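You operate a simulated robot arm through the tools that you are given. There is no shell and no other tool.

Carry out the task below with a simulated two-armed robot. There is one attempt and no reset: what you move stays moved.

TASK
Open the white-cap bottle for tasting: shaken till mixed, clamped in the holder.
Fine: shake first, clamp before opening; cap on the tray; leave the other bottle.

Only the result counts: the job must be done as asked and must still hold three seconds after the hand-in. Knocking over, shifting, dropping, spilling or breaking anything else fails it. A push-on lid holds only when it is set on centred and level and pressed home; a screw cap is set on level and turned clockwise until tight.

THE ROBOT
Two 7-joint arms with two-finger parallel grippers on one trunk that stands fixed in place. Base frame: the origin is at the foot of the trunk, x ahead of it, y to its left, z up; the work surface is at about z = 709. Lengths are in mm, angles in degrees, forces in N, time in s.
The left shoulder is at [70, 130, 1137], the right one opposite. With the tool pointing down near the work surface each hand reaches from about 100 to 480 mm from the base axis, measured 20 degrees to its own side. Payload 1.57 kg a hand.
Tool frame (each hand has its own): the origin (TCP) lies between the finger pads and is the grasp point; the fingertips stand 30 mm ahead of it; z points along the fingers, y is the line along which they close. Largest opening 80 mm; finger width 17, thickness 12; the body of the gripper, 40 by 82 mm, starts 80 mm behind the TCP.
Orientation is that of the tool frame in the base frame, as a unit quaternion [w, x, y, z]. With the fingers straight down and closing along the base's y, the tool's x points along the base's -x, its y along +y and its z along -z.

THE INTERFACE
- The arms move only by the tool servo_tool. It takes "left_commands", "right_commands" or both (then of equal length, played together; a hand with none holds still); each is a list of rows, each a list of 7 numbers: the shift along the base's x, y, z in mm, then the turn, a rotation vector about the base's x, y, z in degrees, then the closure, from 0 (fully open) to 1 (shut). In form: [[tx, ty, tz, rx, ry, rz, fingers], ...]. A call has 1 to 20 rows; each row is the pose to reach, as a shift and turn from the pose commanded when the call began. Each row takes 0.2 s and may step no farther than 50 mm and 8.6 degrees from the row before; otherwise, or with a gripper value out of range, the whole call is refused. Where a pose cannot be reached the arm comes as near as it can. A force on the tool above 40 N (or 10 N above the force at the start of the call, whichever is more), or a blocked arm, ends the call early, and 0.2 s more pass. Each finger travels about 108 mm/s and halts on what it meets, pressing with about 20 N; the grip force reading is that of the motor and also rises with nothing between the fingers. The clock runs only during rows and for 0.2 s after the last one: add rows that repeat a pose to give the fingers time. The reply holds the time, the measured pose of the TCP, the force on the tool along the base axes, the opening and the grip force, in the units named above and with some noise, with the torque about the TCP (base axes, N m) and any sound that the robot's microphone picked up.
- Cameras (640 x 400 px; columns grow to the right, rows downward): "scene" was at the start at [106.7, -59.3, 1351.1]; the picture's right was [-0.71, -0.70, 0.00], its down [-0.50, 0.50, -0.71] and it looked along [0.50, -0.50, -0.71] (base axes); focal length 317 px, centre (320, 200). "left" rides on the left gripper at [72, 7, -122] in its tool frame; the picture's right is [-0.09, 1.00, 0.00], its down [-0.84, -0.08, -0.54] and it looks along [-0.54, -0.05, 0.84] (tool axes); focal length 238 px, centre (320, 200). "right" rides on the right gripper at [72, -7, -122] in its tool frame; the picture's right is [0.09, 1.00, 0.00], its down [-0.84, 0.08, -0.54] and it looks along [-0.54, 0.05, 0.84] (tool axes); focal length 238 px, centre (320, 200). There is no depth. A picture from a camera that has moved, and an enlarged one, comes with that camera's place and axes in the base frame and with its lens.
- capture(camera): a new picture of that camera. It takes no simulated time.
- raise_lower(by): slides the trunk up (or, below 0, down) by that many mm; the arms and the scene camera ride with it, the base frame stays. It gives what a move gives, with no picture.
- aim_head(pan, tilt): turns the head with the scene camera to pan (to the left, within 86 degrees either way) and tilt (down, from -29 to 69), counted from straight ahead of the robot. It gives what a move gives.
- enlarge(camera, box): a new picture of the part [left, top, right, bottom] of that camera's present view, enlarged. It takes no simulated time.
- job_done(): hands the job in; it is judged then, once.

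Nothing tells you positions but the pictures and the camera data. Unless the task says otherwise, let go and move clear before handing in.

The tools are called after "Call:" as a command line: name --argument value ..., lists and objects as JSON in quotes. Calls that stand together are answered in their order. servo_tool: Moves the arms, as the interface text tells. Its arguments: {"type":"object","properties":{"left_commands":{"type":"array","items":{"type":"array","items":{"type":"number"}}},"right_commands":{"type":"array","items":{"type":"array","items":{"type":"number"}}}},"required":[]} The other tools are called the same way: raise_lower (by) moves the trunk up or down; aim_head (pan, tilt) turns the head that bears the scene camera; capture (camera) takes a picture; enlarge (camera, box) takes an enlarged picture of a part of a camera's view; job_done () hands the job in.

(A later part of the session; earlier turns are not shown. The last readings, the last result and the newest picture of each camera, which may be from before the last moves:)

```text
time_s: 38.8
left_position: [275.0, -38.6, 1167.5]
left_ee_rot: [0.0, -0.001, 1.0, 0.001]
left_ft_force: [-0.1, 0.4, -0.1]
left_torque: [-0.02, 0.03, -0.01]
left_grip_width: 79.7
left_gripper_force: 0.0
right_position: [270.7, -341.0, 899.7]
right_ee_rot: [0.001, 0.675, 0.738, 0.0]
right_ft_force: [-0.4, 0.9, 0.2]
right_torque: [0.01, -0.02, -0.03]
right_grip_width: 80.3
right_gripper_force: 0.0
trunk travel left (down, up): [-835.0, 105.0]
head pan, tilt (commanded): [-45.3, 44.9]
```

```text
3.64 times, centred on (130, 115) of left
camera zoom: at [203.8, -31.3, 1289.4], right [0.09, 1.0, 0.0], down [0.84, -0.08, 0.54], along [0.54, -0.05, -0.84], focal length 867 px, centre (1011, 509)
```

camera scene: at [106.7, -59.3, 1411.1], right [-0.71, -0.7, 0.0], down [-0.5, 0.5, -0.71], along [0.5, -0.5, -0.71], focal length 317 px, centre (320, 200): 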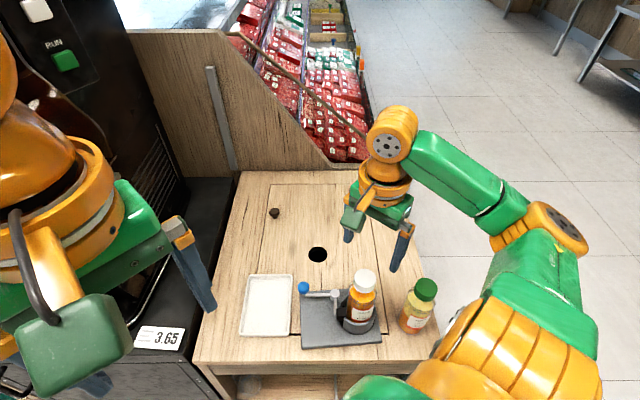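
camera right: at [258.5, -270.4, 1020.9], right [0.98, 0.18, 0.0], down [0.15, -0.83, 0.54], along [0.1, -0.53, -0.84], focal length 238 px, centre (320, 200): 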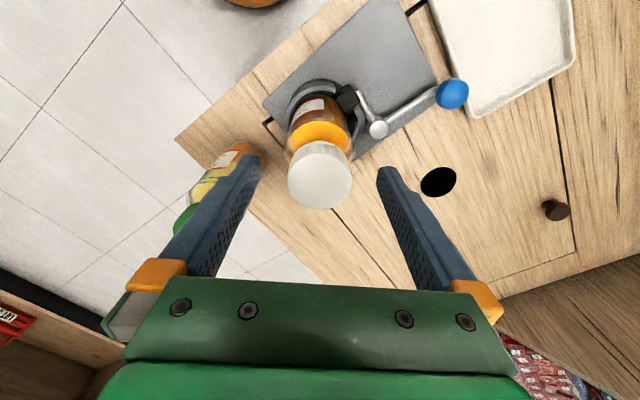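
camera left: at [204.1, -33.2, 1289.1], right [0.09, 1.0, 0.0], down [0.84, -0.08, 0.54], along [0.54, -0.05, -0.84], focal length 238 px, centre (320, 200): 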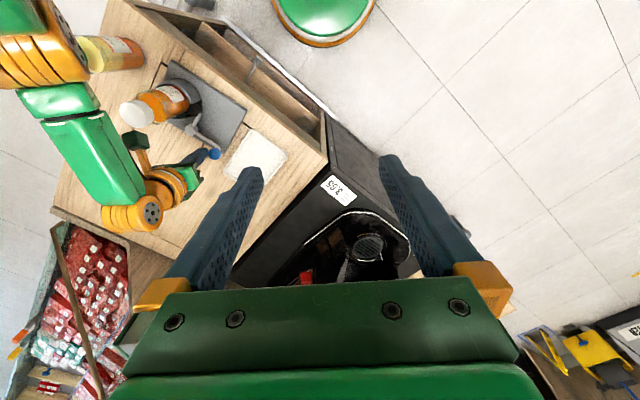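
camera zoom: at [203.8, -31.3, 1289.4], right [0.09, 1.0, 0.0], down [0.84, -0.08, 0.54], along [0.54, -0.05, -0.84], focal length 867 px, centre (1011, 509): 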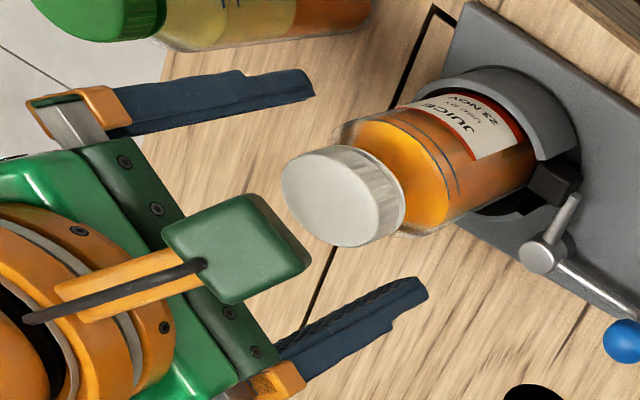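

The fingertips are level with the cap's lower rim, straddling it evenly. I close on the cap.

Call:
servo_tool --right_commands '[[0, 0, 1, 0, 0, 0, 0.2], [0, 0, 1, 0, 0, 0, 0.35], [0, 0, 1, 0, 0, 0, 0.45], [0, 0, 1, 0, 0, 0, 0.6], [0, 0, 1, 0, 0, 0, 1], [0, 0, 1, 0, 0, 0, 1], [0, 0, 1, 0, 0, 0, 1]]'

Call:
enlarge --camera "left" --box '[50, 60, 210, 170]'

Call:
enlarge --camera "scene" --box '[325, 220, 425, 340]'

```text
time_s: 40.4
left_position: [273.2, -38.2, 1167.5]
left_ee_rot: [0.0, -0.001, 1.0, 0.0]
left_ft_force: [1.1, 0.6, -0.4]
left_torque: [0.01, 0.05, 0.03]
left_grip_width: 80.2
left_gripper_force: 0.1
right_position: [269.5, -343.1, 901.2]
right_ee_rot: [0.001, 0.675, 0.737, 0.0]
right_ft_force: [0.2, 0.3, -0.2]
right_torque: [-0.02, -0.02, 0.04]
right_grip_width: 38.8
right_gripper_force: 20.5
trunk travel left (down, up): [-835.0, 105.0]
head pan, tilt (commanded): [-45.3, 44.9]
```

```text
3.64 times, centred on (130, 115) of left
camera zoom: at [203.5, -31.4, 1289.4], right [0.09, 1.0, 0.0], down [0.84, -0.08, 0.54], along [0.54, -0.05, -0.84], focal length 867 px, centre (1011, 509)
```

zoom: 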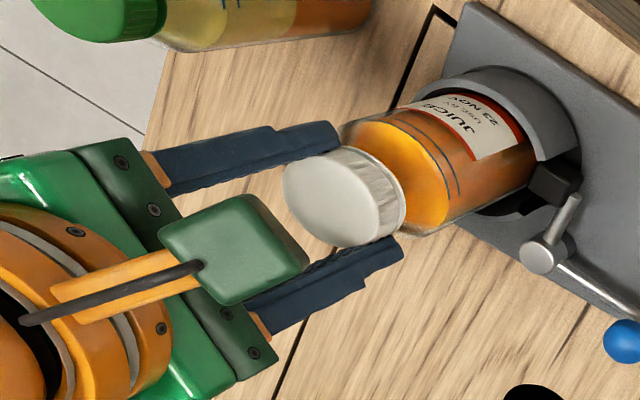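

```text
3.33 times, centred on (375, 280) of scene
camera zoom: at [106.4, -59.4, 1411.1], right [-0.71, -0.7, 0.0], down [-0.5, 0.5, -0.71], along [0.5, -0.5, -0.71], focal length 1057 px, centre (137, -67)
```

zoom: 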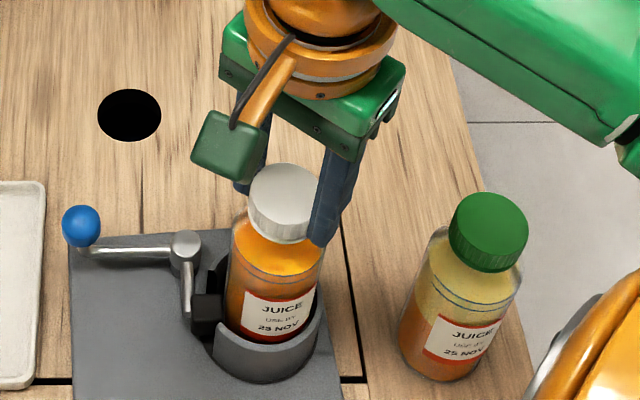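

The cap is gripped at 38.8 mm with almost no side load. I turn it counter-clockwise a first stretch, watching torque and whether the bottle's label stays put.

Call:
servo_tool --right_commands '[[0, 0, 0, 0, 0, 6, 1], [0, 0, 0, 0, 0, 12, 1], [0, 0, 0, 0, 0, 18, 1], [0, 0, 0, 0, 0, 24, 1], [0, 0, 0, 0, 0, 30, 1]]'

Call:
enlarge --camera "left" --box '[50, 60, 210, 170]'

Call:
enlarge --camera "scene" --box '[325, 220, 425, 340]'

```text
time_s: 41.6
left_position: [275.2, -38.4, 1167.1]
left_ee_rot: [-0.001, -0.001, 1.0, 0.0]
left_ft_force: [-0.5, -0.3, 0.9]
left_torque: [-0.01, -0.02, -0.05]
left_grip_width: 80.0
left_gripper_force: 0.0
right_position: [269.3, -341.8, 901.5]
right_ee_rot: [0.0, 0.461, 0.887, 0.0]
right_ft_force: [-0.1, -0.9, 2.6]
right_torque: [-0.02, -0.05, 0.01]
right_grip_width: 38.7
right_gripper_force: 19.8
trunk travel left (down, up): [-835.0, 105.0]
head pan, tilt (commanded): [-45.3, 44.9]
```

```text
3.64 times, centred on (130, 115) of left
camera zoom: at [203.7, -31.6, 1289.4], right [0.09, 1.0, 0.0], down [0.84, -0.08, 0.54], along [0.54, -0.05, -0.84], focal length 867 px, centre (1011, 509)
```

zoom: 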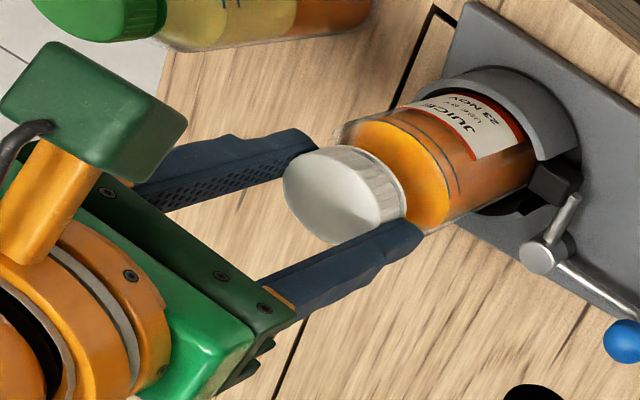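

```text
3.33 times, centred on (375, 280) of scene
camera zoom: at [106.6, -59.7, 1411.1], right [-0.71, -0.7, 0.0], down [-0.5, 0.5, -0.71], along [0.5, -0.5, -0.71], focal length 1057 px, centre (137, -67)
```

zoom: 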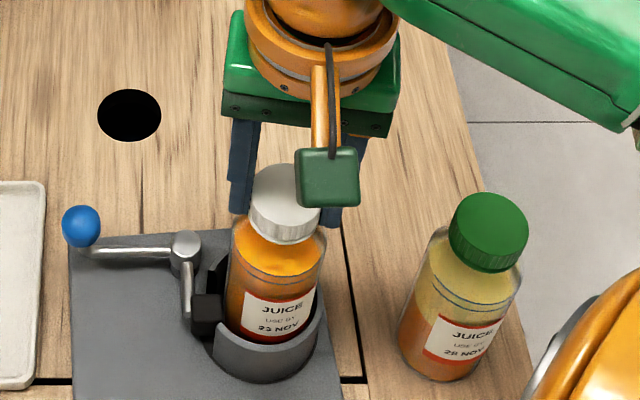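

The label has not moved, so the clamp holds the bottle, and a small upward force suggests the cap is rising. I keep turning counter-clockwise with a slight lift.

Call:
servo_tool --right_commands '[[0, 0, 0.3, 0, 0, 8, 1], [0, 0, 0.4, 0, 0, 16, 1], [0, 0, 0.5, 0, 0, 24, 1], [0, 0, 0.6, 0, 0, 32, 1], [0, 0, 0.7, 0, 0, 40, 1], [0, 0, 0.8, 0, 0, 48, 1], [0, 0, 0.9, 0, 0, 56, 1], [0, 0, 1.0, 0, 0, 64, 1], [0, 0, 1.1, 0, 0, 72, 1], [0, 0, 1.2, 0, 0, 80, 1], [0, 0, 1.3, 0, 0, 88, 1], [0, 0, 1.4, 0, 0, 96, 1], [0, 0, 1.5, 0, 0, 104, 1], [0, 0, 1.6, 0, 0, 112, 1], [0, 0, 1.7, 0, 0, 120, 1], [0, 0, 1.8, 0, 0, 128, 1], [0, 0, 1.9, 0, 0, 136, 1]]'

Call:
enlarge --camera "left" --box '[50, 60, 210, 170]'

Call:
enlarge --camera "scene" --box '[325, 220, 425, 340]'

```text
time_s: 45.2
left_position: [275.3, -39.5, 1167.1]
left_ee_rot: [0.0, -0.001, 1.0, 0.0]
left_ft_force: [-0.4, 0.3, -0.3]
left_torque: [0.0, 0.0, -0.01]
left_grip_width: 80.1
left_gripper_force: 0.1
right_position: [269.7, -342.7, 902.0]
right_ee_rot: [0.001, -0.651, 0.759, 0.0]
right_ft_force: [0.9, -1.7, 1.0]
right_torque: [-0.03, 0.0, 0.0]
right_grip_width: 38.8
right_gripper_force: 20.6
trunk travel left (down, up): [-835.0, 105.0]
head pan, tilt (commanded): [-45.3, 44.9]
```

```text
3.64 times, centred on (130, 115) of left
camera zoom: at [203.6, -31.7, 1289.4], right [0.09, 1.0, 0.0], down [0.84, -0.08, 0.54], along [0.54, -0.05, -0.84], focal length 867 px, centre (1011, 509)
```

zoom: 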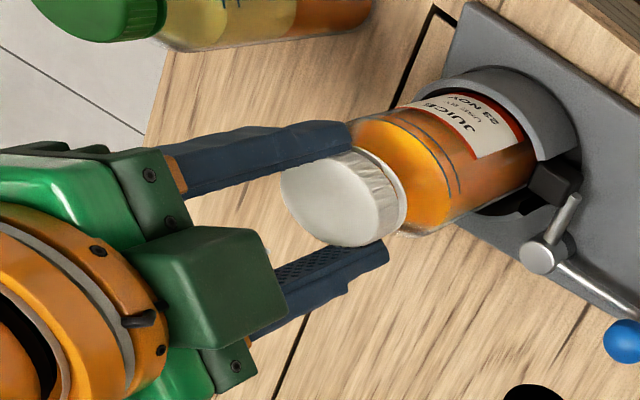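

```text
3.33 times, centred on (375, 280) of scene
camera zoom: at [106.6, -59.8, 1411.1], right [-0.71, -0.7, 0.0], down [-0.5, 0.5, -0.71], along [0.5, -0.5, -0.71], focal length 1057 px, centre (137, -67)
```

zoom: 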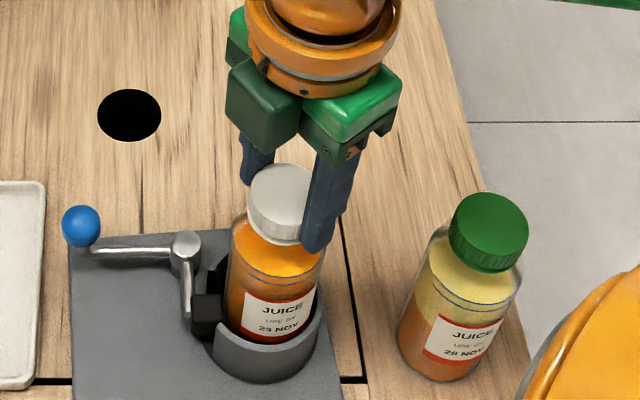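

The hand has turned about 166 degrees with no torque build-up and the bottle still. I open slightly, wind the wrist back, and regrip for the next stroke.

Call:
servo_tool --right_commands '[[0, 0, 0, 0, 0, 0, 0.25], [0, 0, 0, 0, 0, -8.5, 0.25], [0, 0, 0, 0, 0, -17, 0.25], [0, 0, 0, 0, 0, -25.5, 0.25], [0, 0, 0, 0, 0, -34, 0.25], [0, 0, 0, 0, 0, -42.5, 0.25], [0, 0, 0, 0, 0, -51, 0.25], [0, 0, 0, 0, 0, -59.5, 0.25], [0, 0, 0, 0, 0, -68, 0.25], [0, 0, 0, 0, 0, -76.5, 0.25], [0, 0, 0, 0, 0, -85, 0.25], [0, 0, 0, 0, 0, -93.5, 0.25], [0, 0, 0, 0, 0, -102, 0.25], [0, 0, 0, 0, 0, -110.5, 0.25], [0, 0, 0, 0, 0, -119, 0.25], [0, 0, 0, 0, 0, -127.5, 0.25], [0, 0, 0, 0, 0, -136, 0.25], [0, 0, 0, 0, 0, -144.5, 0.25], [0, 0, 0, 0, 0, -153, 0.25], [0, 0, 0, 0, 0, -161, 0.25]]'

Call:
capture --camera "right"

Call:
enlarge --camera "left" --box '[50, 60, 210, 170]'

```text
time_s: 49.4
left_position: [274.2, -38.2, 1167.9]
left_ee_rot: [0.0, -0.002, 1.0, 0.001]
left_ft_force: [-0.4, 0.4, -0.2]
left_torque: [0.04, 0.02, 0.0]
left_grip_width: 80.0
left_gripper_force: 0.0
right_position: [269.7, -341.5, 902.6]
right_ee_rot: [-0.001, 0.644, 0.765, 0.0]
right_ft_force: [0.3, 0.7, -0.6]
right_torque: [0.05, 0.0, 0.0]
right_grip_width: 60.1
right_gripper_force: 0.2
trunk travel left (down, up): [-835.0, 105.0]
head pan, tilt (commanded): [-45.3, 44.9]
```

```text
taken
camera right: at [252.1, -271.2, 1023.8], right [0.97, 0.26, 0.0], down [0.22, -0.81, 0.54], along [0.14, -0.52, -0.84], focal length 238 px, centre (320, 200)
```

right: 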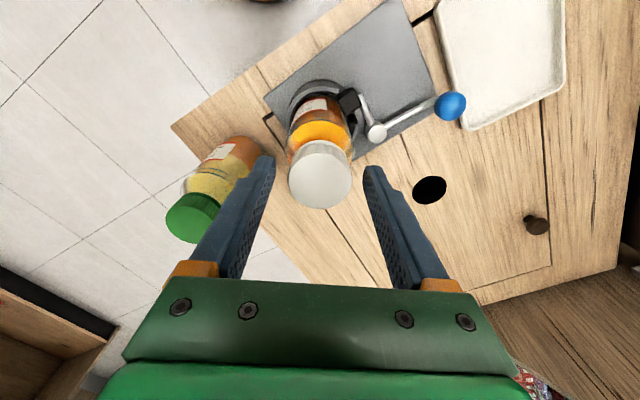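

```text
3.64 times, centred on (130, 115) of left
camera zoom: at [203.8, -31.3, 1289.4], right [0.09, 1.0, 0.0], down [0.84, -0.08, 0.54], along [0.54, -0.05, -0.84], focal length 867 px, centre (1011, 509)
```

zoom: 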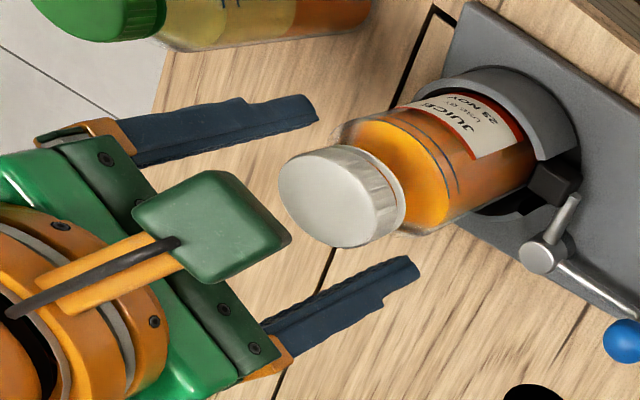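

The cap's top now appears a little higher than before, so it is unscrewing. I regrip and make the second counter-clockwise stroke, rising slightly with it.

Call:
servo_tool --right_commands '[[0, 0, 0, 0, 0, 0, 0.45], [0, 0, 0, 0, 0, 0, 0.6], [0, 0, 0, 0, 0, 0, 1], [0, 0, 0, 0, 0, 0, 1]]'

Call:
servo_tool --right_commands '[[0, 0, 0.1, 0, 0, 8, 1], [0, 0, 0.2, 0, 0, 16, 1], [0, 0, 0.3, 0, 0, 24, 1], [0, 0, 0.4, 0, 0, 32, 1], [0, 0, 0.5, 0, 0, 40, 1], [0, 0, 0.7, 0, 0, 48, 1], [0, 0, 0.8, 0, 0, 56, 1], [0, 0, 1.0, 0, 0, 64, 1], [0, 0, 1.1, 0, 0, 72, 1], [0, 0, 1.3, 0, 0, 80, 1], [0, 0, 1.4, 0, 0, 88, 1], [0, 0, 1.6, 0, 0, 96, 1], [0, 0, 1.8, 0, 0, 104, 1], [0, 0, 2.0, 0, 0, 112, 1], [0, 0, 2.1, 0, 0, 120, 1], [0, 0, 2.2, 0, 0, 128, 1], [0, 0, 2.3, 0, 0, 136, 1], [0, 0, 2.4, 0, 0, 144, 1], [0, 0, 2.5, 0, 0, 152, 1], [0, 0, 2.5, 0, 0, 160, 1]]'

Call:
enlarge --camera "left" --box '[50, 60, 210, 170]'

Call:
enlarge --camera "scene" --box '[325, 220, 425, 340]'

```text
time_s: 50.4
left_position: [274.8, -39.1, 1167.1]
left_ee_rot: [0.0, -0.001, 1.0, 0.0]
left_ft_force: [-0.6, 0.0, 0.2]
left_torque: [0.02, 0.0, 0.01]
left_grip_width: 80.0
left_gripper_force: 0.1
right_position: [269.8, -341.8, 902.2]
right_ee_rot: [0.0, 0.643, 0.766, -0.001]
right_ft_force: [0.1, -0.1, -0.4]
right_torque: [-0.02, 0.0, -0.01]
right_grip_width: 38.8
right_gripper_force: 19.9
trunk travel left (down, up): [-835.0, 105.0]
head pan, tilt (commanded): [-45.3, 44.9]
```

```text
time_s: 54.6
left_position: [275.8, -38.9, 1166.7]
left_ee_rot: [0.0, -0.001, 1.0, 0.0]
left_ft_force: [0.0, -0.2, -0.4]
left_torque: [-0.01, -0.02, -0.05]
left_grip_width: 80.0
left_gripper_force: 0.1
right_position: [270.4, -342.7, 904.2]
right_ee_rot: [0.001, -0.643, 0.766, 0.0]
right_ft_force: [-0.6, -0.7, 0.6]
right_torque: [-0.01, 0.02, -0.01]
right_grip_width: 38.9
right_gripper_force: 20.2
trunk travel left (down, up): [-835.0, 105.0]
head pan, tilt (commanded): [-45.3, 44.9]
```

```text
3.64 times, centred on (130, 115) of left
camera zoom: at [203.6, -32.1, 1289.4], right [0.09, 1.0, 0.0], down [0.84, -0.08, 0.54], along [0.54, -0.05, -0.84], focal length 867 px, centre (1011, 509)
```

zoom: 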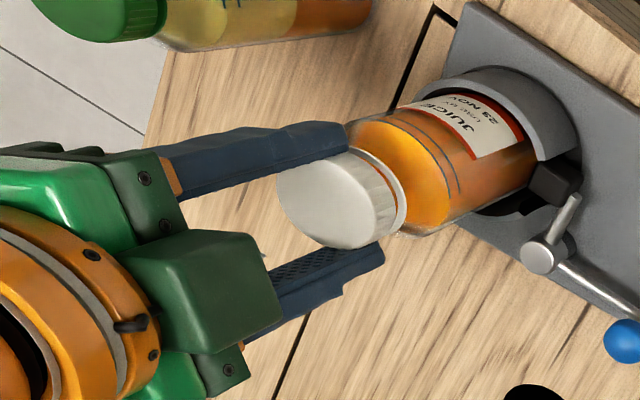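

```text
3.33 times, centred on (375, 280) of scene
camera zoom: at [106.5, -60.3, 1411.1], right [-0.71, -0.7, 0.0], down [-0.5, 0.5, -0.71], along [0.5, -0.5, -0.71], focal length 1057 px, centre (137, -67)
```

zoom: 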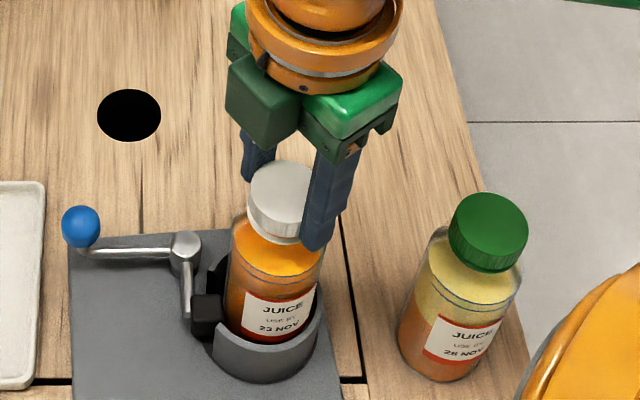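

The neck is now showing under the cap after about 330 degrees of turning. I wind back and do one more stroke.

Call:
servo_tool --right_commands '[[0, 0, 0, 0, 0, 0, 0.25], [0, 0, 0, 0, 0, -8.5, 0.25], [0, 0, 0, 0, 0, -17, 0.25], [0, 0, 0, 0, 0, -25.5, 0.25], [0, 0, 0, 0, 0, -34, 0.25], [0, 0, 0, 0, 0, -42.5, 0.25], [0, 0, 0, 0, 0, -51, 0.25], [0, 0, 0, 0, 0, -59.5, 0.25], [0, 0, 0, 0, 0, -68, 0.25], [0, 0, 0, 0, 0, -76.5, 0.25], [0, 0, 0, 0, 0, -85, 0.25], [0, 0, 0, 0, 0, -93.5, 0.25], [0, 0, 0, 0, 0, -102, 0.25], [0, 0, 0, 0, 0, -110.5, 0.25], [0, 0, 0, 0, 0, -119, 0.25], [0, 0, 0, 0, 0, -127.5, 0.25], [0, 0, 0, 0, 0, -136, 0.25], [0, 0, 0, 0, 0, -144.5, 0.25], [0, 0, 0, 0, 0, -153, 0.25], [0, 0, 0, 0, 0, -160, 0.25]]'

Call:
enlarge --camera "right" --box '[260, 70, 380, 230]'

Call:
enlarge --camera "left" --box '[110, 80, 190, 150]'

```text
time_s: 58.8
left_position: [275.3, -37.2, 1166.9]
left_ee_rot: [0.0, -0.001, 1.0, 0.0]
left_ft_force: [0.8, 0.2, -0.4]
left_torque: [-0.03, -0.02, 0.02]
left_grip_width: 80.1
left_gripper_force: 0.0
right_position: [271.0, -340.9, 903.9]
right_ee_rot: [0.0, 0.644, 0.765, 0.0]
right_ft_force: [-0.3, 1.3, 0.2]
right_torque: [-0.01, 0.0, 0.05]
right_grip_width: 59.9
right_gripper_force: 0.1
trunk travel left (down, up): [-835.0, 105.0]
head pan, tilt (commanded): [-45.3, 44.9]
```

```text
2.50 times, centred on (320, 150) of right
camera zoom: at [252.2, -271.3, 1026.6], right [0.97, 0.26, 0.0], down [0.22, -0.81, 0.54], along [0.14, -0.52, -0.84], focal length 596 px, centre (320, 325)
```

zoom: 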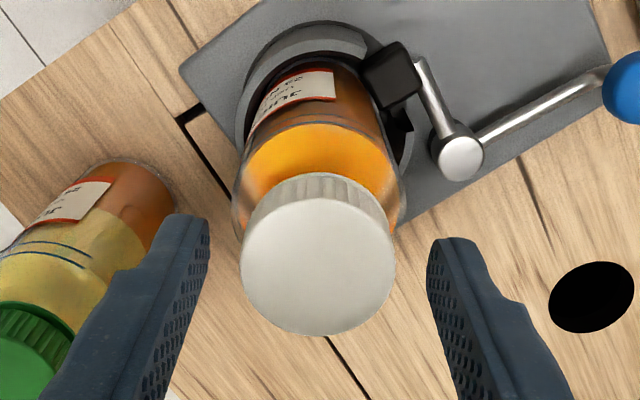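

```text
5.71 times, centred on (150, 115) of left
camera zoom: at [203.8, -31.3, 1289.4], right [0.09, 1.0, 0.0], down [0.84, -0.08, 0.54], along [0.54, -0.05, -0.84], focal length 1362 px, centre (1291, 686)
```

zoom: 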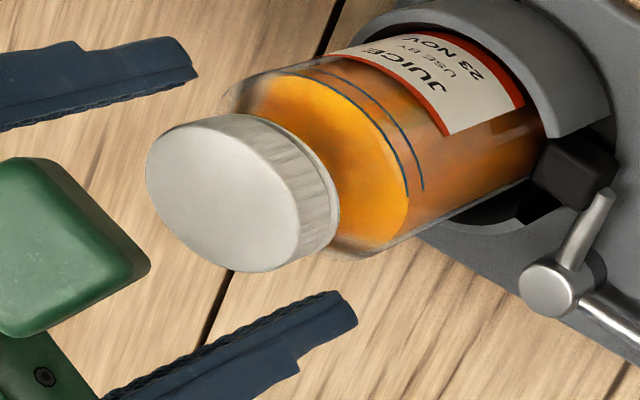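

The cap still sits level on the neck. I regrip and make the third stroke.

Call:
servo_tool --right_commands '[[0, 0, 0, 0, 0, 0, 0.45], [0, 0, 0, 0, 0, 0, 0.6], [0, 0, 0, 0, 0, 0, 1], [0, 0, 0, 0, 0, 0, 1]]'

Call:
servo_tool --right_commands '[[0, 0, 0.1, 0, 0, 8, 1], [0, 0, 0.2, 0, 0, 16, 1], [0, 0, 0.3, 0, 0, 24, 1], [0, 0, 0.4, 0, 0, 32, 1], [0, 0, 0.5, 0, 0, 40, 1], [0, 0, 0.7, 0, 0, 48, 1], [0, 0, 0.8, 0, 0, 56, 1], [0, 0, 1.0, 0, 0, 64, 1], [0, 0, 1.1, 0, 0, 72, 1], [0, 0, 1.3, 0, 0, 80, 1], [0, 0, 1.4, 0, 0, 88, 1], [0, 0, 1.6, 0, 0, 96, 1], [0, 0, 1.8, 0, 0, 104, 1], [0, 0, 2.0, 0, 0, 112, 1], [0, 0, 2.1, 0, 0, 120, 1], [0, 0, 2.2, 0, 0, 128, 1], [0, 0, 2.3, 0, 0, 136, 1], [0, 0, 2.4, 0, 0, 144, 1], [0, 0, 2.5, 0, 0, 152, 1], [0, 0, 2.5, 0, 0, 160, 1]]'

Call:
enlarge --camera "left" --box '[110, 80, 190, 150]'

Call:
enlarge --camera "scene" --box '[325, 220, 425, 340]'

```text
time_s: 59.8
left_position: [275.1, -37.6, 1166.6]
left_ee_rot: [-0.001, -0.001, 1.0, 0.0]
left_ft_force: [-0.3, 0.3, -0.5]
left_torque: [0.0, -0.01, -0.01]
left_grip_width: 80.0
left_gripper_force: 0.0
right_position: [269.9, -343.1, 905.2]
right_ee_rot: [0.001, 0.643, 0.766, 0.0]
right_ft_force: [-0.4, 0.0, 0.4]
right_torque: [0.04, 0.02, -0.03]
right_grip_width: 38.5
right_gripper_force: 20.3
trunk travel left (down, up): [-835.0, 105.0]
head pan, tilt (commanded): [-45.3, 44.9]
```

```text
time_s: 64.0
left_position: [275.9, -39.6, 1167.8]
left_ee_rot: [0.001, -0.001, 1.0, -0.001]
left_ft_force: [0.0, -0.7, -1.0]
left_torque: [0.03, 0.03, 0.03]
left_grip_width: 80.0
left_gripper_force: 0.1
right_position: [269.7, -341.9, 907.8]
right_ee_rot: [0.0, -0.643, 0.765, 0.0]
right_ft_force: [0.2, -1.1, -0.4]
right_torque: [0.0, 0.02, 0.01]
right_grip_width: 38.5
right_gripper_force: 20.4
trunk travel left (down, up): [-835.0, 105.0]
head pan, tilt (commanded): [-45.3, 44.9]
```

```text
5.71 times, centred on (150, 115) of left
camera zoom: at [203.8, -31.5, 1289.4], right [0.09, 1.0, 0.0], down [0.84, -0.08, 0.54], along [0.54, -0.05, -0.84], focal length 1362 px, centre (1291, 686)
```

zoom: 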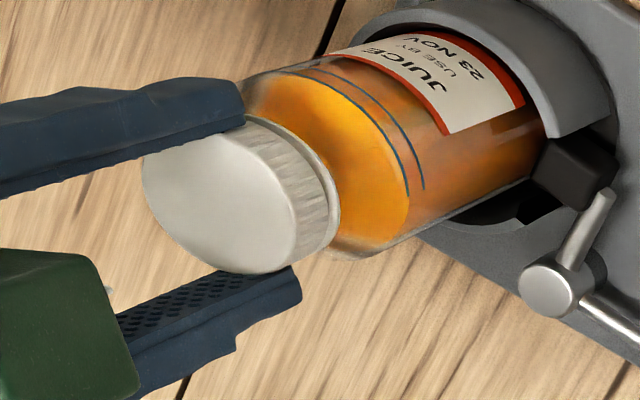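

```text
3.33 times, centred on (375, 280) of scene
camera zoom: at [106.8, -59.6, 1411.1], right [-0.71, -0.7, 0.0], down [-0.5, 0.5, -0.71], along [0.5, -0.5, -0.71], focal length 1057 px, centre (137, -67)
```

zoom: 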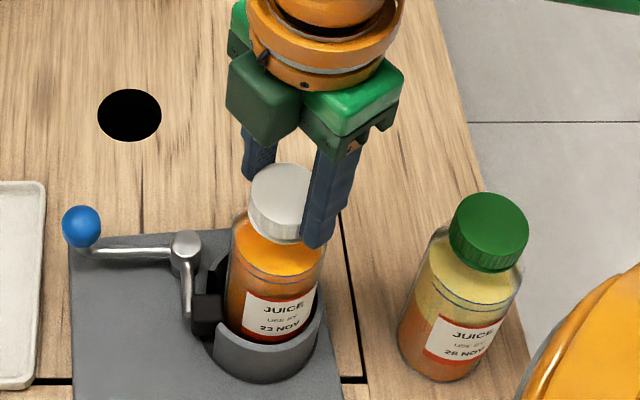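

There is now a visible gap between the cap and the neck collar, and the forces stay near zero. I test with a gentle 4 mm lift.

Call:
servo_tool --right_commands '[[0, 0, 1, 0, 0, 0, 1], [0, 0, 2, 0, 0, 0, 1], [0, 0, 3, 0, 0, 0, 1], [0, 0, 4, 0, 0, 0, 1]]'

Call:
enlarge --camera "left" --box '[110, 80, 190, 150]'

```text
time_s: 65.0
left_position: [276.1, -38.0, 1166.3]
left_ee_rot: [0.0, -0.001, 1.0, 0.0]
left_ft_force: [-0.2, -0.2, 0.4]
left_torque: [-0.01, 0.02, -0.01]
left_grip_width: 80.0
left_gripper_force: 0.1
right_position: [270.3, -341.0, 911.0]
right_ee_rot: [0.001, -0.643, 0.766, 0.001]
right_ft_force: [-0.1, -0.4, -0.5]
right_torque: [0.0, -0.01, 0.0]
right_grip_width: 38.6
right_gripper_force: 19.9
trunk travel left (down, up): [-835.0, 105.0]
head pan, tilt (commanded): [-45.3, 44.9]
```

```text
5.71 times, centred on (150, 115) of left
camera zoom: at [203.8, -31.6, 1289.4], right [0.09, 1.0, 0.0], down [0.84, -0.08, 0.54], along [0.54, -0.05, -0.84], focal length 1362 px, centre (1291, 686)
```

zoom: 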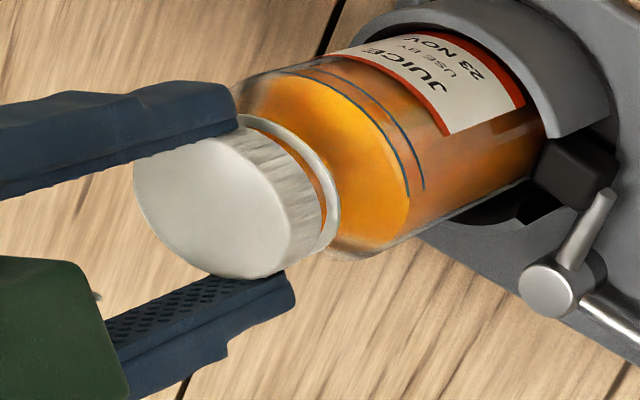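

The cap lifts off freely with no load and the bottle stays put. I raise it straight up, well clear of the neck.

Call:
servo_tool --right_commands '[[0, 0, 5, 0, 0, 0, 1], [0, 0, 12, 0, 0, 0, 1], [0, 0, 22, 0, 0, 0, 1], [0, 0, 40, 0, 0, 0, 1], [0, 0, 65, 0, 0, 0, 1], [0, 0, 85, 0, 0, 0, 1], [0, 0, 90, 0, 0, 0, 1]]'

Call:
capture --camera "scene"

Call:
capture --camera "right"

Call:
enlarge --camera "left" --box '[30, 50, 250, 200]'

```text
time_s: 66.6
left_position: [275.7, -38.5, 1167.3]
left_ee_rot: [0.0, -0.001, 1.0, 0.0]
left_ft_force: [0.0, 0.9, 0.6]
left_torque: [-0.02, 0.01, 0.02]
left_grip_width: 80.0
left_gripper_force: 0.0
right_position: [269.5, -341.8, 1000.8]
right_ee_rot: [-0.001, -0.643, 0.766, 0.0]
right_ft_force: [0.6, 0.8, 0.6]
right_torque: [0.01, 0.0, 0.02]
right_grip_width: 38.8
right_gripper_force: 20.1
trunk travel left (down, up): [-835.0, 105.0]
head pan, tilt (commanded): [-45.3, 44.9]
```

```text
taken
camera scene: at [106.8, -59.4, 1411.1], right [-0.71, -0.7, 0.0], down [-0.5, 0.5, -0.71], along [0.5, -0.5, -0.71], focal length 317 px, centre (320, 200)
```

scene: 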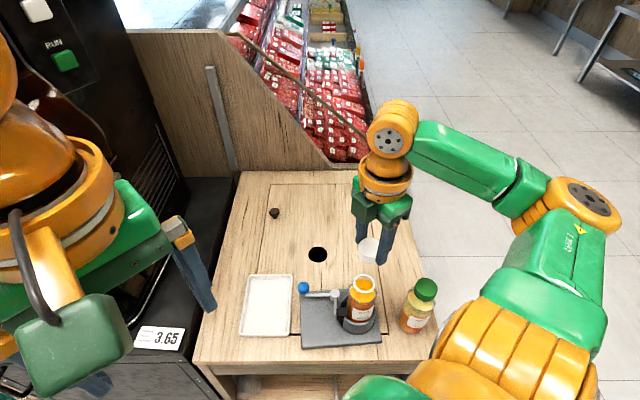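

```text
taken
camera right: at [264.5, -413.0, 1123.0], right [-1.0, 0.08, 0.0], down [0.07, 0.84, 0.54], along [0.04, 0.54, -0.84], focal length 238 px, centre (320, 200)
```

right: 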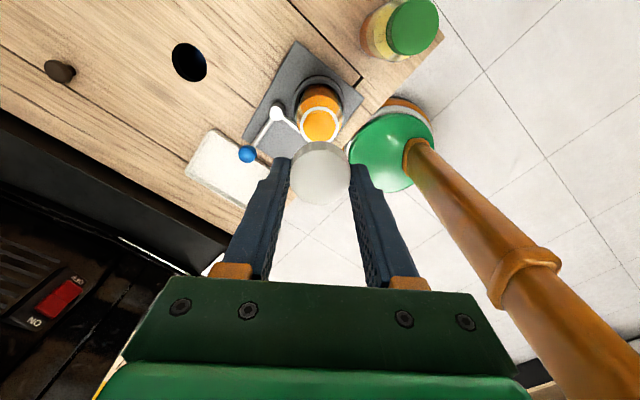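

```text
2.67 times, centred on (140, 125) of left
camera zoom: at [203.8, -31.4, 1289.4], right [0.09, 1.0, 0.0], down [0.84, -0.08, 0.54], along [0.54, -0.05, -0.84], focal length 636 px, centre (800, 400)
```

zoom: 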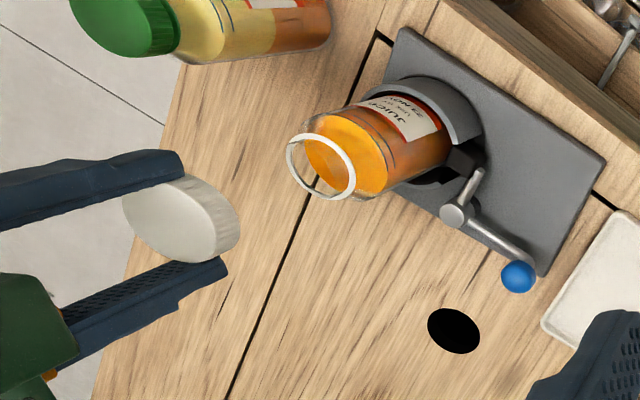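

The bottle is open and upright, and the cap is in the gripper. The tray's near end is around (415, -200). To keep the elbow well above the open bottle on the way there, I raise the trunk another 60 mm first.

Call:
raise_lower --by 60

Call:
servo_tool --right_commands '[[15, 15, 0, 0, 0, -5, 1], [35, 32, 0, 0, 0, -10, 1], [58, 50, 0, 0, 0, -15, 1], [80, 68, 0, 0, 0, -20, 1], [102, 88, 0, 0, 0, -25, 1], [122, 108, 0, 0, 0, -30, 1], [138, 126, 0, 0, 0, -34, 1], [148, 138, 0, 0, 0, -34, 1], [148, 138, 0, 0, 0, -34, 1]]'

Call:
capture --camera "scene"

Call:
capture --camera "right"

Call:
capture --camera "left"

```text
time_s: 67.6
left_position: [276.5, -37.3, 1227.2]
left_ee_rot: [0.0, -0.001, 1.0, 0.0]
left_ft_force: [-0.8, 0.5, 0.1]
left_torque: [0.01, -0.01, 0.0]
left_grip_width: 80.1
left_gripper_force: 0.0
right_position: [269.2, -342.5, 1061.6]
right_ee_rot: [0.001, -0.643, 0.766, 0.001]
right_ft_force: [-0.1, -0.2, 0.5]
right_torque: [0.03, 0.03, -0.02]
right_grip_width: 38.5
right_gripper_force: 20.3
trunk travel left (down, up): [-895.0, 45.0]
head pan, tilt (commanded): [-45.3, 44.9]
```

```text
time_s: 69.6
left_position: [275.1, -38.7, 1228.3]
left_ee_rot: [0.0, -0.001, 1.0, 0.0]
left_ft_force: [0.7, -0.9, 0.1]
left_torque: [0.0, 0.01, -0.03]
left_grip_width: 80.0
left_gripper_force: 0.1
right_position: [417.7, -202.2, 1061.9]
right_ee_rot: [-0.001, -0.39, 0.921, -0.001]
right_ft_force: [0.3, 0.4, -0.2]
right_torque: [-0.04, -0.01, -0.01]
right_grip_width: 38.7
right_gripper_force: 19.8
trunk travel left (down, up): [-895.0, 45.0]
head pan, tilt (commanded): [-45.3, 44.9]
```

```text
taken
camera scene: at [106.7, -59.6, 1471.1], right [-0.71, -0.7, 0.0], down [-0.5, 0.5, -0.71], along [0.5, -0.5, -0.71], focal length 317 px, centre (320, 200)
```

scene: 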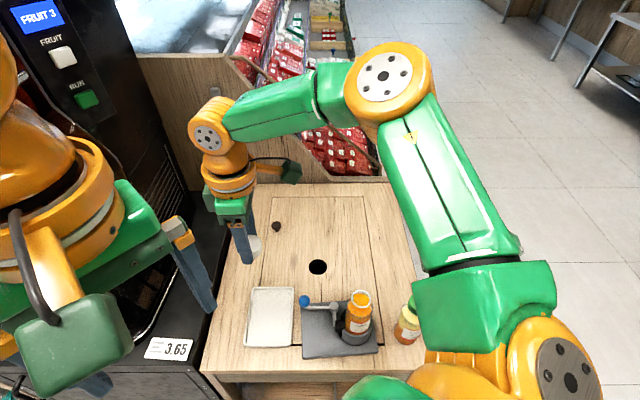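

```text
taken
camera right: at [373.3, -259.2, 1183.3], right [-0.78, 0.63, 0.0], down [0.53, 0.65, 0.54], along [0.34, 0.42, -0.84], focal length 238 px, centre (320, 200)
```

right: 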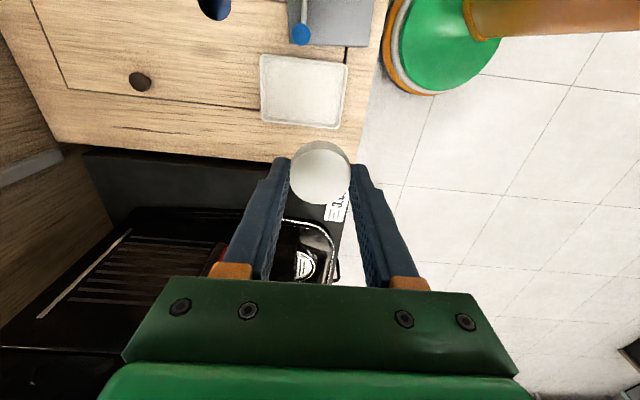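

```text
taken
camera left: at [203.7, -31.5, 1349.4], right [0.09, 1.0, 0.0], down [0.84, -0.08, 0.54], along [0.54, -0.05, -0.84], focal length 238 px, centre (320, 200)
```

left: 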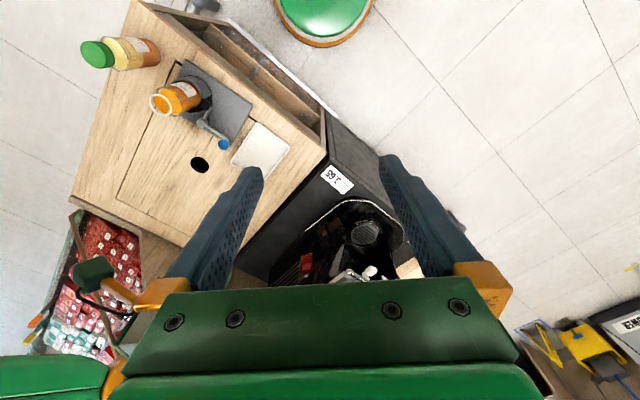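

The hand is over the near end of the tray (corners read about (352,-212), (428,-136), (533,-238), (458,-315)) and the elbow is high now. I descend partway and check clearances.

Call:
servo_tool --right_commands '[[5, -4, -30, 0, 0, 0, 1], [10, -8, -65, 0, 0, 0, 1], [10, -8, -105, 0, 0, 0, 1], [10, -8, -145, 0, 0, 0, 1], [10, -8, -185, 0, 0, 0, 1], [10, -8, -210, 0, 0, 0, 1], [10, -8, -210, 0, 0, 0, 1]]'

Call:
capture --camera "scene"

Call:
capture --camera "right"

Call:
capture --camera "left"

```text
time_s: 71.2
left_position: [275.1, -38.7, 1227.7]
left_ee_rot: [0.0, 0.0, 1.0, 0.0]
left_ft_force: [0.3, -0.3, -0.7]
left_torque: [0.0, 0.01, -0.02]
left_grip_width: 79.8
left_gripper_force: 0.1
right_position: [368.8, -238.9, 947.7]
right_ee_rot: [0.0, -0.391, 0.92, 0.001]
right_ft_force: [-0.3, -0.1, 1.1]
right_torque: [0.03, -0.01, 0.0]
right_grip_width: 38.3
right_gripper_force: 19.9
right hand out of reach, approached as far as the arm can: row 2, 3, 4, 5, 6, 7
trunk travel left (down, up): [-895.0, 45.0]
head pan, tilt (commanded): [-45.3, 44.9]
```

```text
taken
camera scene: at [106.8, -59.2, 1471.1], right [-0.71, -0.7, 0.0], down [-0.5, 0.5, -0.71], along [0.5, -0.5, -0.71], focal length 317 px, centre (320, 200)
```

scene: 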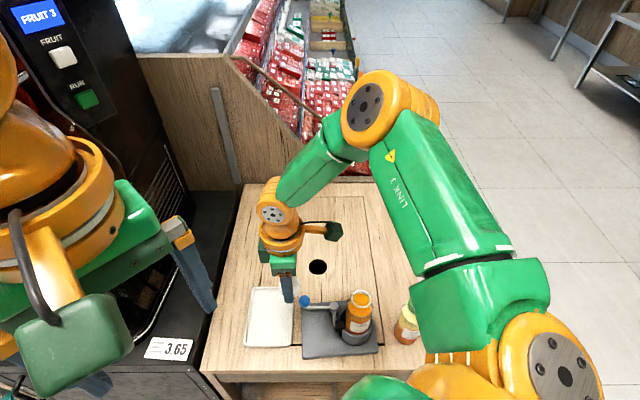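

```text
taken
camera right: at [324.1, -294.5, 1069.1], right [-0.78, 0.63, 0.0], down [0.53, 0.66, 0.54], along [0.34, 0.42, -0.84], focal length 238 px, centre (320, 200)
```

right: 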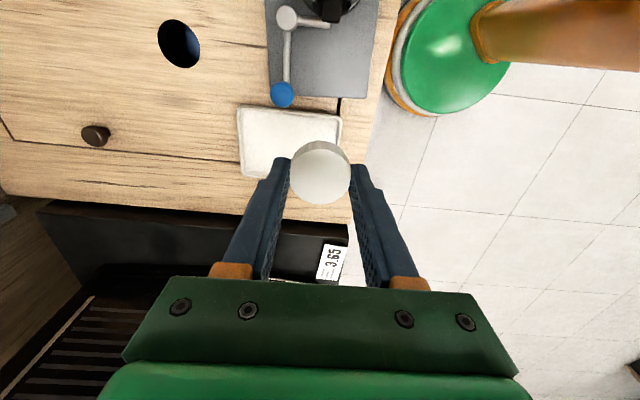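

```text
taken
camera left: at [203.9, -31.1, 1349.4], right [0.09, 1.0, 0.0], down [0.84, -0.08, 0.54], along [0.54, -0.05, -0.84], focal length 238 px, centre (320, 200)
```

left: 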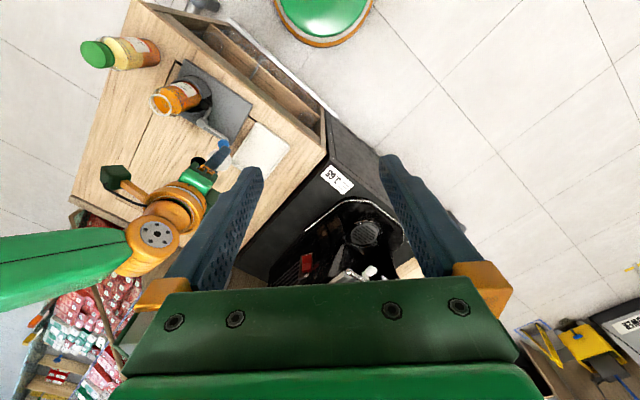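

The pose turned out to be beyond what this raised arm can reach, and the hand stopped short at (369, -239, 948), clear of everything. I go back up in small steps, and will then use the trunk itself to descend.

Call:
servo_tool --right_commands '[[0, 0, 40, 0, 0, 0, 1], [0, 0, 80, 0, 0, 0, 1], [0, 0, 110, 0, 0, 0, 1], [0, 0, 110, 0, 0, 0, 1]]'

```text
time_s: 72.2
left_position: [276.8, -39.0, 1227.0]
left_ee_rot: [0.0, 0.0, 1.0, 0.0]
left_ft_force: [-0.9, -0.1, 0.2]
left_torque: [-0.01, -0.03, 0.01]
left_grip_width: 79.9
left_gripper_force: 0.1
right_position: [367.5, -241.5, 1057.7]
right_ee_rot: [0.0, -0.391, 0.92, 0.0]
right_ft_force: [0.3, -0.5, 0.2]
right_torque: [0.0, -0.02, 0.0]
right_grip_width: 38.4
right_gripper_force: 19.7
trunk travel left (down, up): [-895.0, 45.0]
head pan, tilt (commanded): [-45.3, 44.9]
```

I am back at z = 1058. I lower the trunk by 150 mm so that the arm works nearer its natural height over the tray.

Call:
raise_lower --by -150

Call:
capture --camera "scene"

Call:
capture --camera "left"

```text
time_s: 74.0
left_position: [275.5, -38.7, 1077.0]
left_ee_rot: [-0.001, -0.001, 1.0, 0.0]
left_ft_force: [0.6, 1.5, 0.0]
left_torque: [0.0, -0.04, 0.0]
left_grip_width: 80.0
left_gripper_force: 0.0
right_position: [366.5, -241.4, 908.8]
right_ee_rot: [0.0, -0.391, 0.92, 0.0]
right_ft_force: [-0.8, 0.0, -0.3]
right_torque: [0.02, 0.02, 0.04]
right_grip_width: 38.6
right_gripper_force: 20.4
trunk travel left (down, up): [-745.0, 195.0]
head pan, tilt (commanded): [-45.3, 44.9]
```

```text
taken
camera scene: at [106.7, -59.3, 1321.1], right [-0.71, -0.7, 0.0], down [-0.5, 0.5, -0.71], along [0.5, -0.5, -0.71], focal length 317 px, centre (320, 200)
```

scene: 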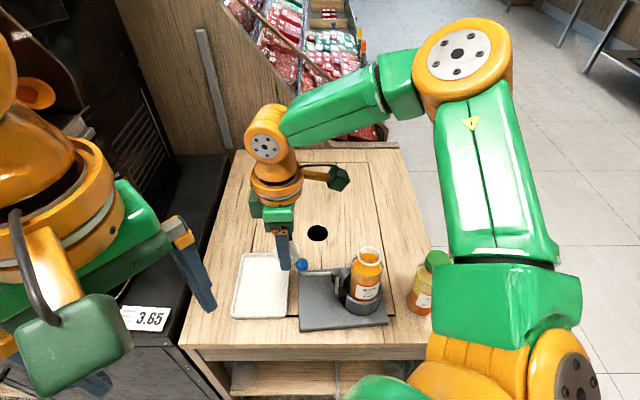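

```text
taken
camera left: at [203.8, -31.2, 1199.4], right [0.09, 1.0, 0.0], down [0.84, -0.08, 0.54], along [0.54, -0.05, -0.84], focal length 238 px, centre (320, 200)
```

left: 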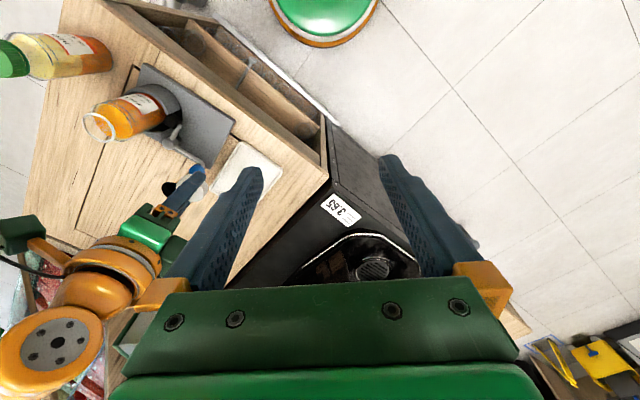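

There is now plenty of clearance: the elbow is far above and outside the bottles. I try moving over the tray and down to z ≈ 820.

Call:
servo_tool --right_commands '[[20, 12, 0, 0, 0, 0, 1], [40, 24, 0, 0, 0, 0, 1], [58, 34, -10, 0, 0, 0, 1], [58, 34, -35, 0, 0, 0, 1], [58, 34, -60, 0, 0, 0, 1], [58, 34, -85, 0, 0, 0, 1], [58, 34, -85, 0, 0, 0, 1]]'

Call:
capture --camera "scene"

Call:
capture --camera "right"

Call:
capture --camera "left"

```text
time_s: 75.5
left_position: [275.3, -38.3, 1077.4]
left_ee_rot: [0.0, 0.0, 1.0, 0.0]
left_ft_force: [-0.7, -1.8, -1.3]
left_torque: [0.01, -0.02, 0.0]
left_grip_width: 80.1
left_gripper_force: 0.1
right_position: [401.9, -218.4, 840.9]
right_ee_rot: [0.001, -0.391, 0.921, 0.001]
right_ft_force: [0.2, 0.4, 0.0]
right_torque: [0.01, -0.01, 0.03]
right_grip_width: 38.4
right_gripper_force: 19.4
right hand out of reach, approached as far as the arm can: row 4, 5, 6, 7
trunk travel left (down, up): [-745.0, 195.0]
head pan, tilt (commanded): [-45.3, 44.9]
```

```text
taken
camera scene: at [106.8, -59.2, 1321.1], right [-0.71, -0.7, 0.0], down [-0.5, 0.5, -0.71], along [0.5, -0.5, -0.71], focal length 317 px, centre (320, 200)
```

scene: 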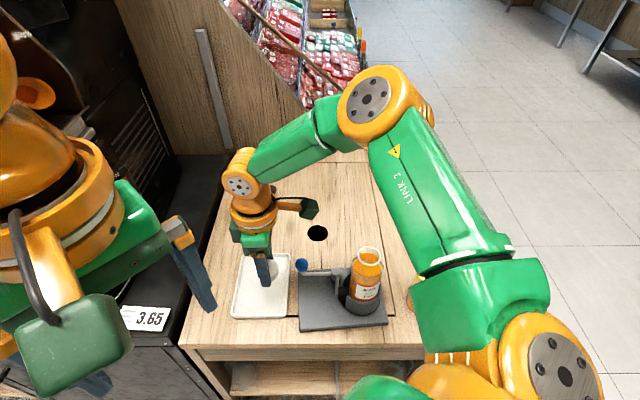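

```text
taken
camera right: at [357.4, -273.8, 962.2], right [-0.78, 0.63, 0.0], down [0.53, 0.66, 0.54], along [0.34, 0.42, -0.84], focal length 238 px, centre (320, 200)
```

right: 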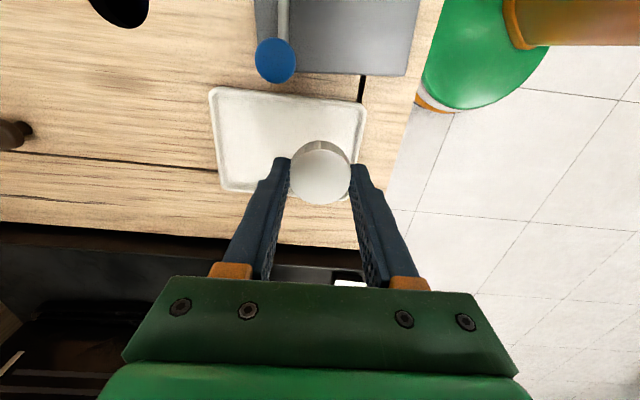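

```text
taken
camera left: at [203.8, -31.2, 1199.4], right [0.09, 1.0, 0.0], down [0.84, -0.08, 0.54], along [0.54, -0.05, -0.84], focal length 238 px, centre (320, 200)
```

left: 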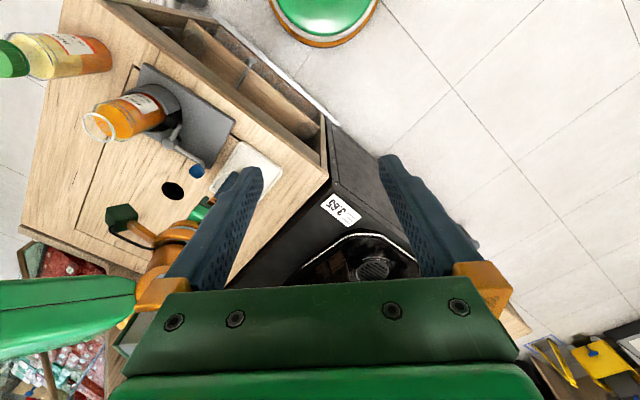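

The hand is over the tray at (402, -218, 841) with the elbow still high. I lower the trunk a further 60 mm and then shift toward the tray's interior.

Call:
raise_lower --by -60

Call:
servo_tool --right_commands '[[6, 3, 0, 0, 0, 0, 1], [12, 6, 0, 0, 0, 0, 1], [18, 9, 0, 0, 0, 0, 1], [23, 11, 0, 0, 0, 0, 1], [23, 11, 0, 0, 0, 0, 1]]'

Call:
capture --camera "right"

Call:
capture --camera "scene"

```text
time_s: 76.5
left_position: [275.8, -37.7, 1017.1]
left_ee_rot: [0.0, -0.001, 1.0, 0.0]
left_ft_force: [-0.2, -0.3, -0.5]
left_torque: [0.0, 0.0, 0.0]
left_grip_width: 80.1
left_gripper_force: 0.2
right_position: [401.4, -218.7, 782.1]
right_ee_rot: [0.001, -0.39, 0.921, 0.0]
right_ft_force: [0.2, 1.0, 0.1]
right_torque: [0.0, -0.01, -0.01]
right_grip_width: 38.3
right_gripper_force: 20.0
trunk travel left (down, up): [-685.0, 255.0]
head pan, tilt (commanded): [-45.3, 44.9]
```

```text
time_s: 77.8
left_position: [275.5, -37.8, 1016.8]
left_ee_rot: [0.001, -0.001, 1.0, -0.001]
left_ft_force: [-0.5, -0.4, -0.7]
left_torque: [-0.01, -0.04, 0.0]
left_grip_width: 79.8
left_gripper_force: 0.1
right_position: [406.1, -215.5, 788.3]
right_ee_rot: [0.001, -0.39, 0.921, 0.0]
right_ft_force: [0.1, -0.5, 0.1]
right_torque: [-0.02, -0.02, 0.04]
right_grip_width: 38.6
right_gripper_force: 19.9
right hand out of reach, approached as far as the arm can: row 1, 2, 3, 4, 5
trunk travel left (down, up): [-685.0, 255.0]
head pan, tilt (commanded): [-45.3, 44.9]
```

```text
taken
camera right: at [361.8, -271.3, 909.9], right [-0.78, 0.63, 0.0], down [0.52, 0.66, 0.54], along [0.34, 0.42, -0.84], focal length 238 px, centre (320, 200)
```

right: 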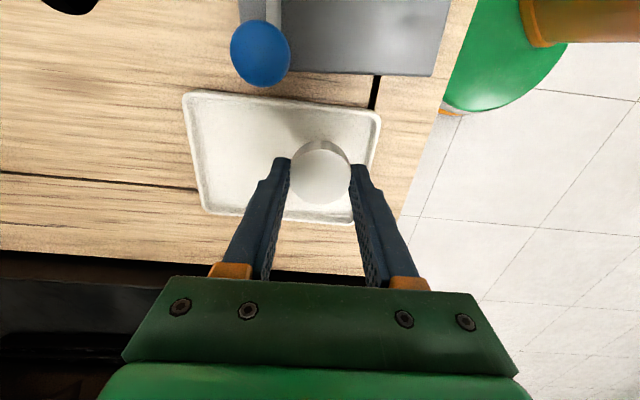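

```text
taken
camera scene: at [106.8, -59.3, 1261.1], right [-0.71, -0.7, 0.0], down [-0.5, 0.5, -0.71], along [0.5, -0.5, -0.71], focal length 317 px, centre (320, 200)
```

scene: 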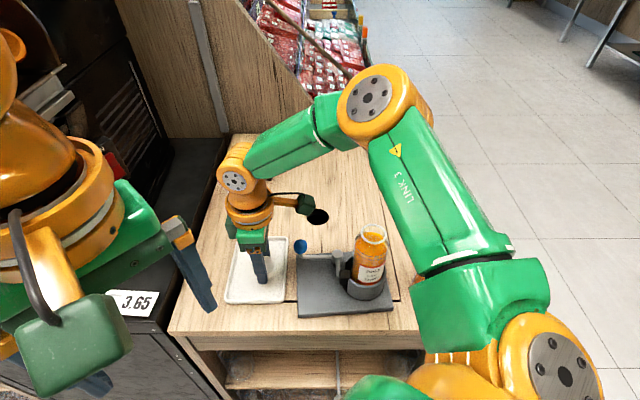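

From this height the tray's middle is still just out of reach, since the arm needs to be higher relative to its shoulder. I lift the hand 70 mm, move over to (424, -208), and then lower the trunk to bring the hand down.

Call:
servo_tool --right_commands '[[0, 0, 25, 0, 0, 0, 1], [0, 0, 50, 0, 0, 0, 1], [0, 0, 75, 0, 0, 0, 1], [6, 3, 80, 0, 0, 0, 1], [12, 6, 80, 0, 0, 0, 1], [19, 8, 80, 0, 0, 0, 1], [19, 8, 80, 0, 0, 0, 1]]'

```text
time_s: 79.3
left_position: [275.1, -37.5, 1018.2]
left_ee_rot: [0.0, -0.001, 1.0, 0.0]
left_ft_force: [0.3, 0.0, 0.0]
left_torque: [0.03, 0.01, 0.02]
left_grip_width: 80.1
left_gripper_force: 0.0
right_position: [424.7, -207.2, 869.6]
right_ee_rot: [0.001, -0.39, 0.921, 0.0]
right_ft_force: [-0.1, 0.4, 0.3]
right_torque: [0.02, -0.03, 0.01]
right_grip_width: 38.3
right_gripper_force: 19.9
trunk travel left (down, up): [-685.0, 255.0]
head pan, tilt (commanded): [-45.3, 44.9]
```

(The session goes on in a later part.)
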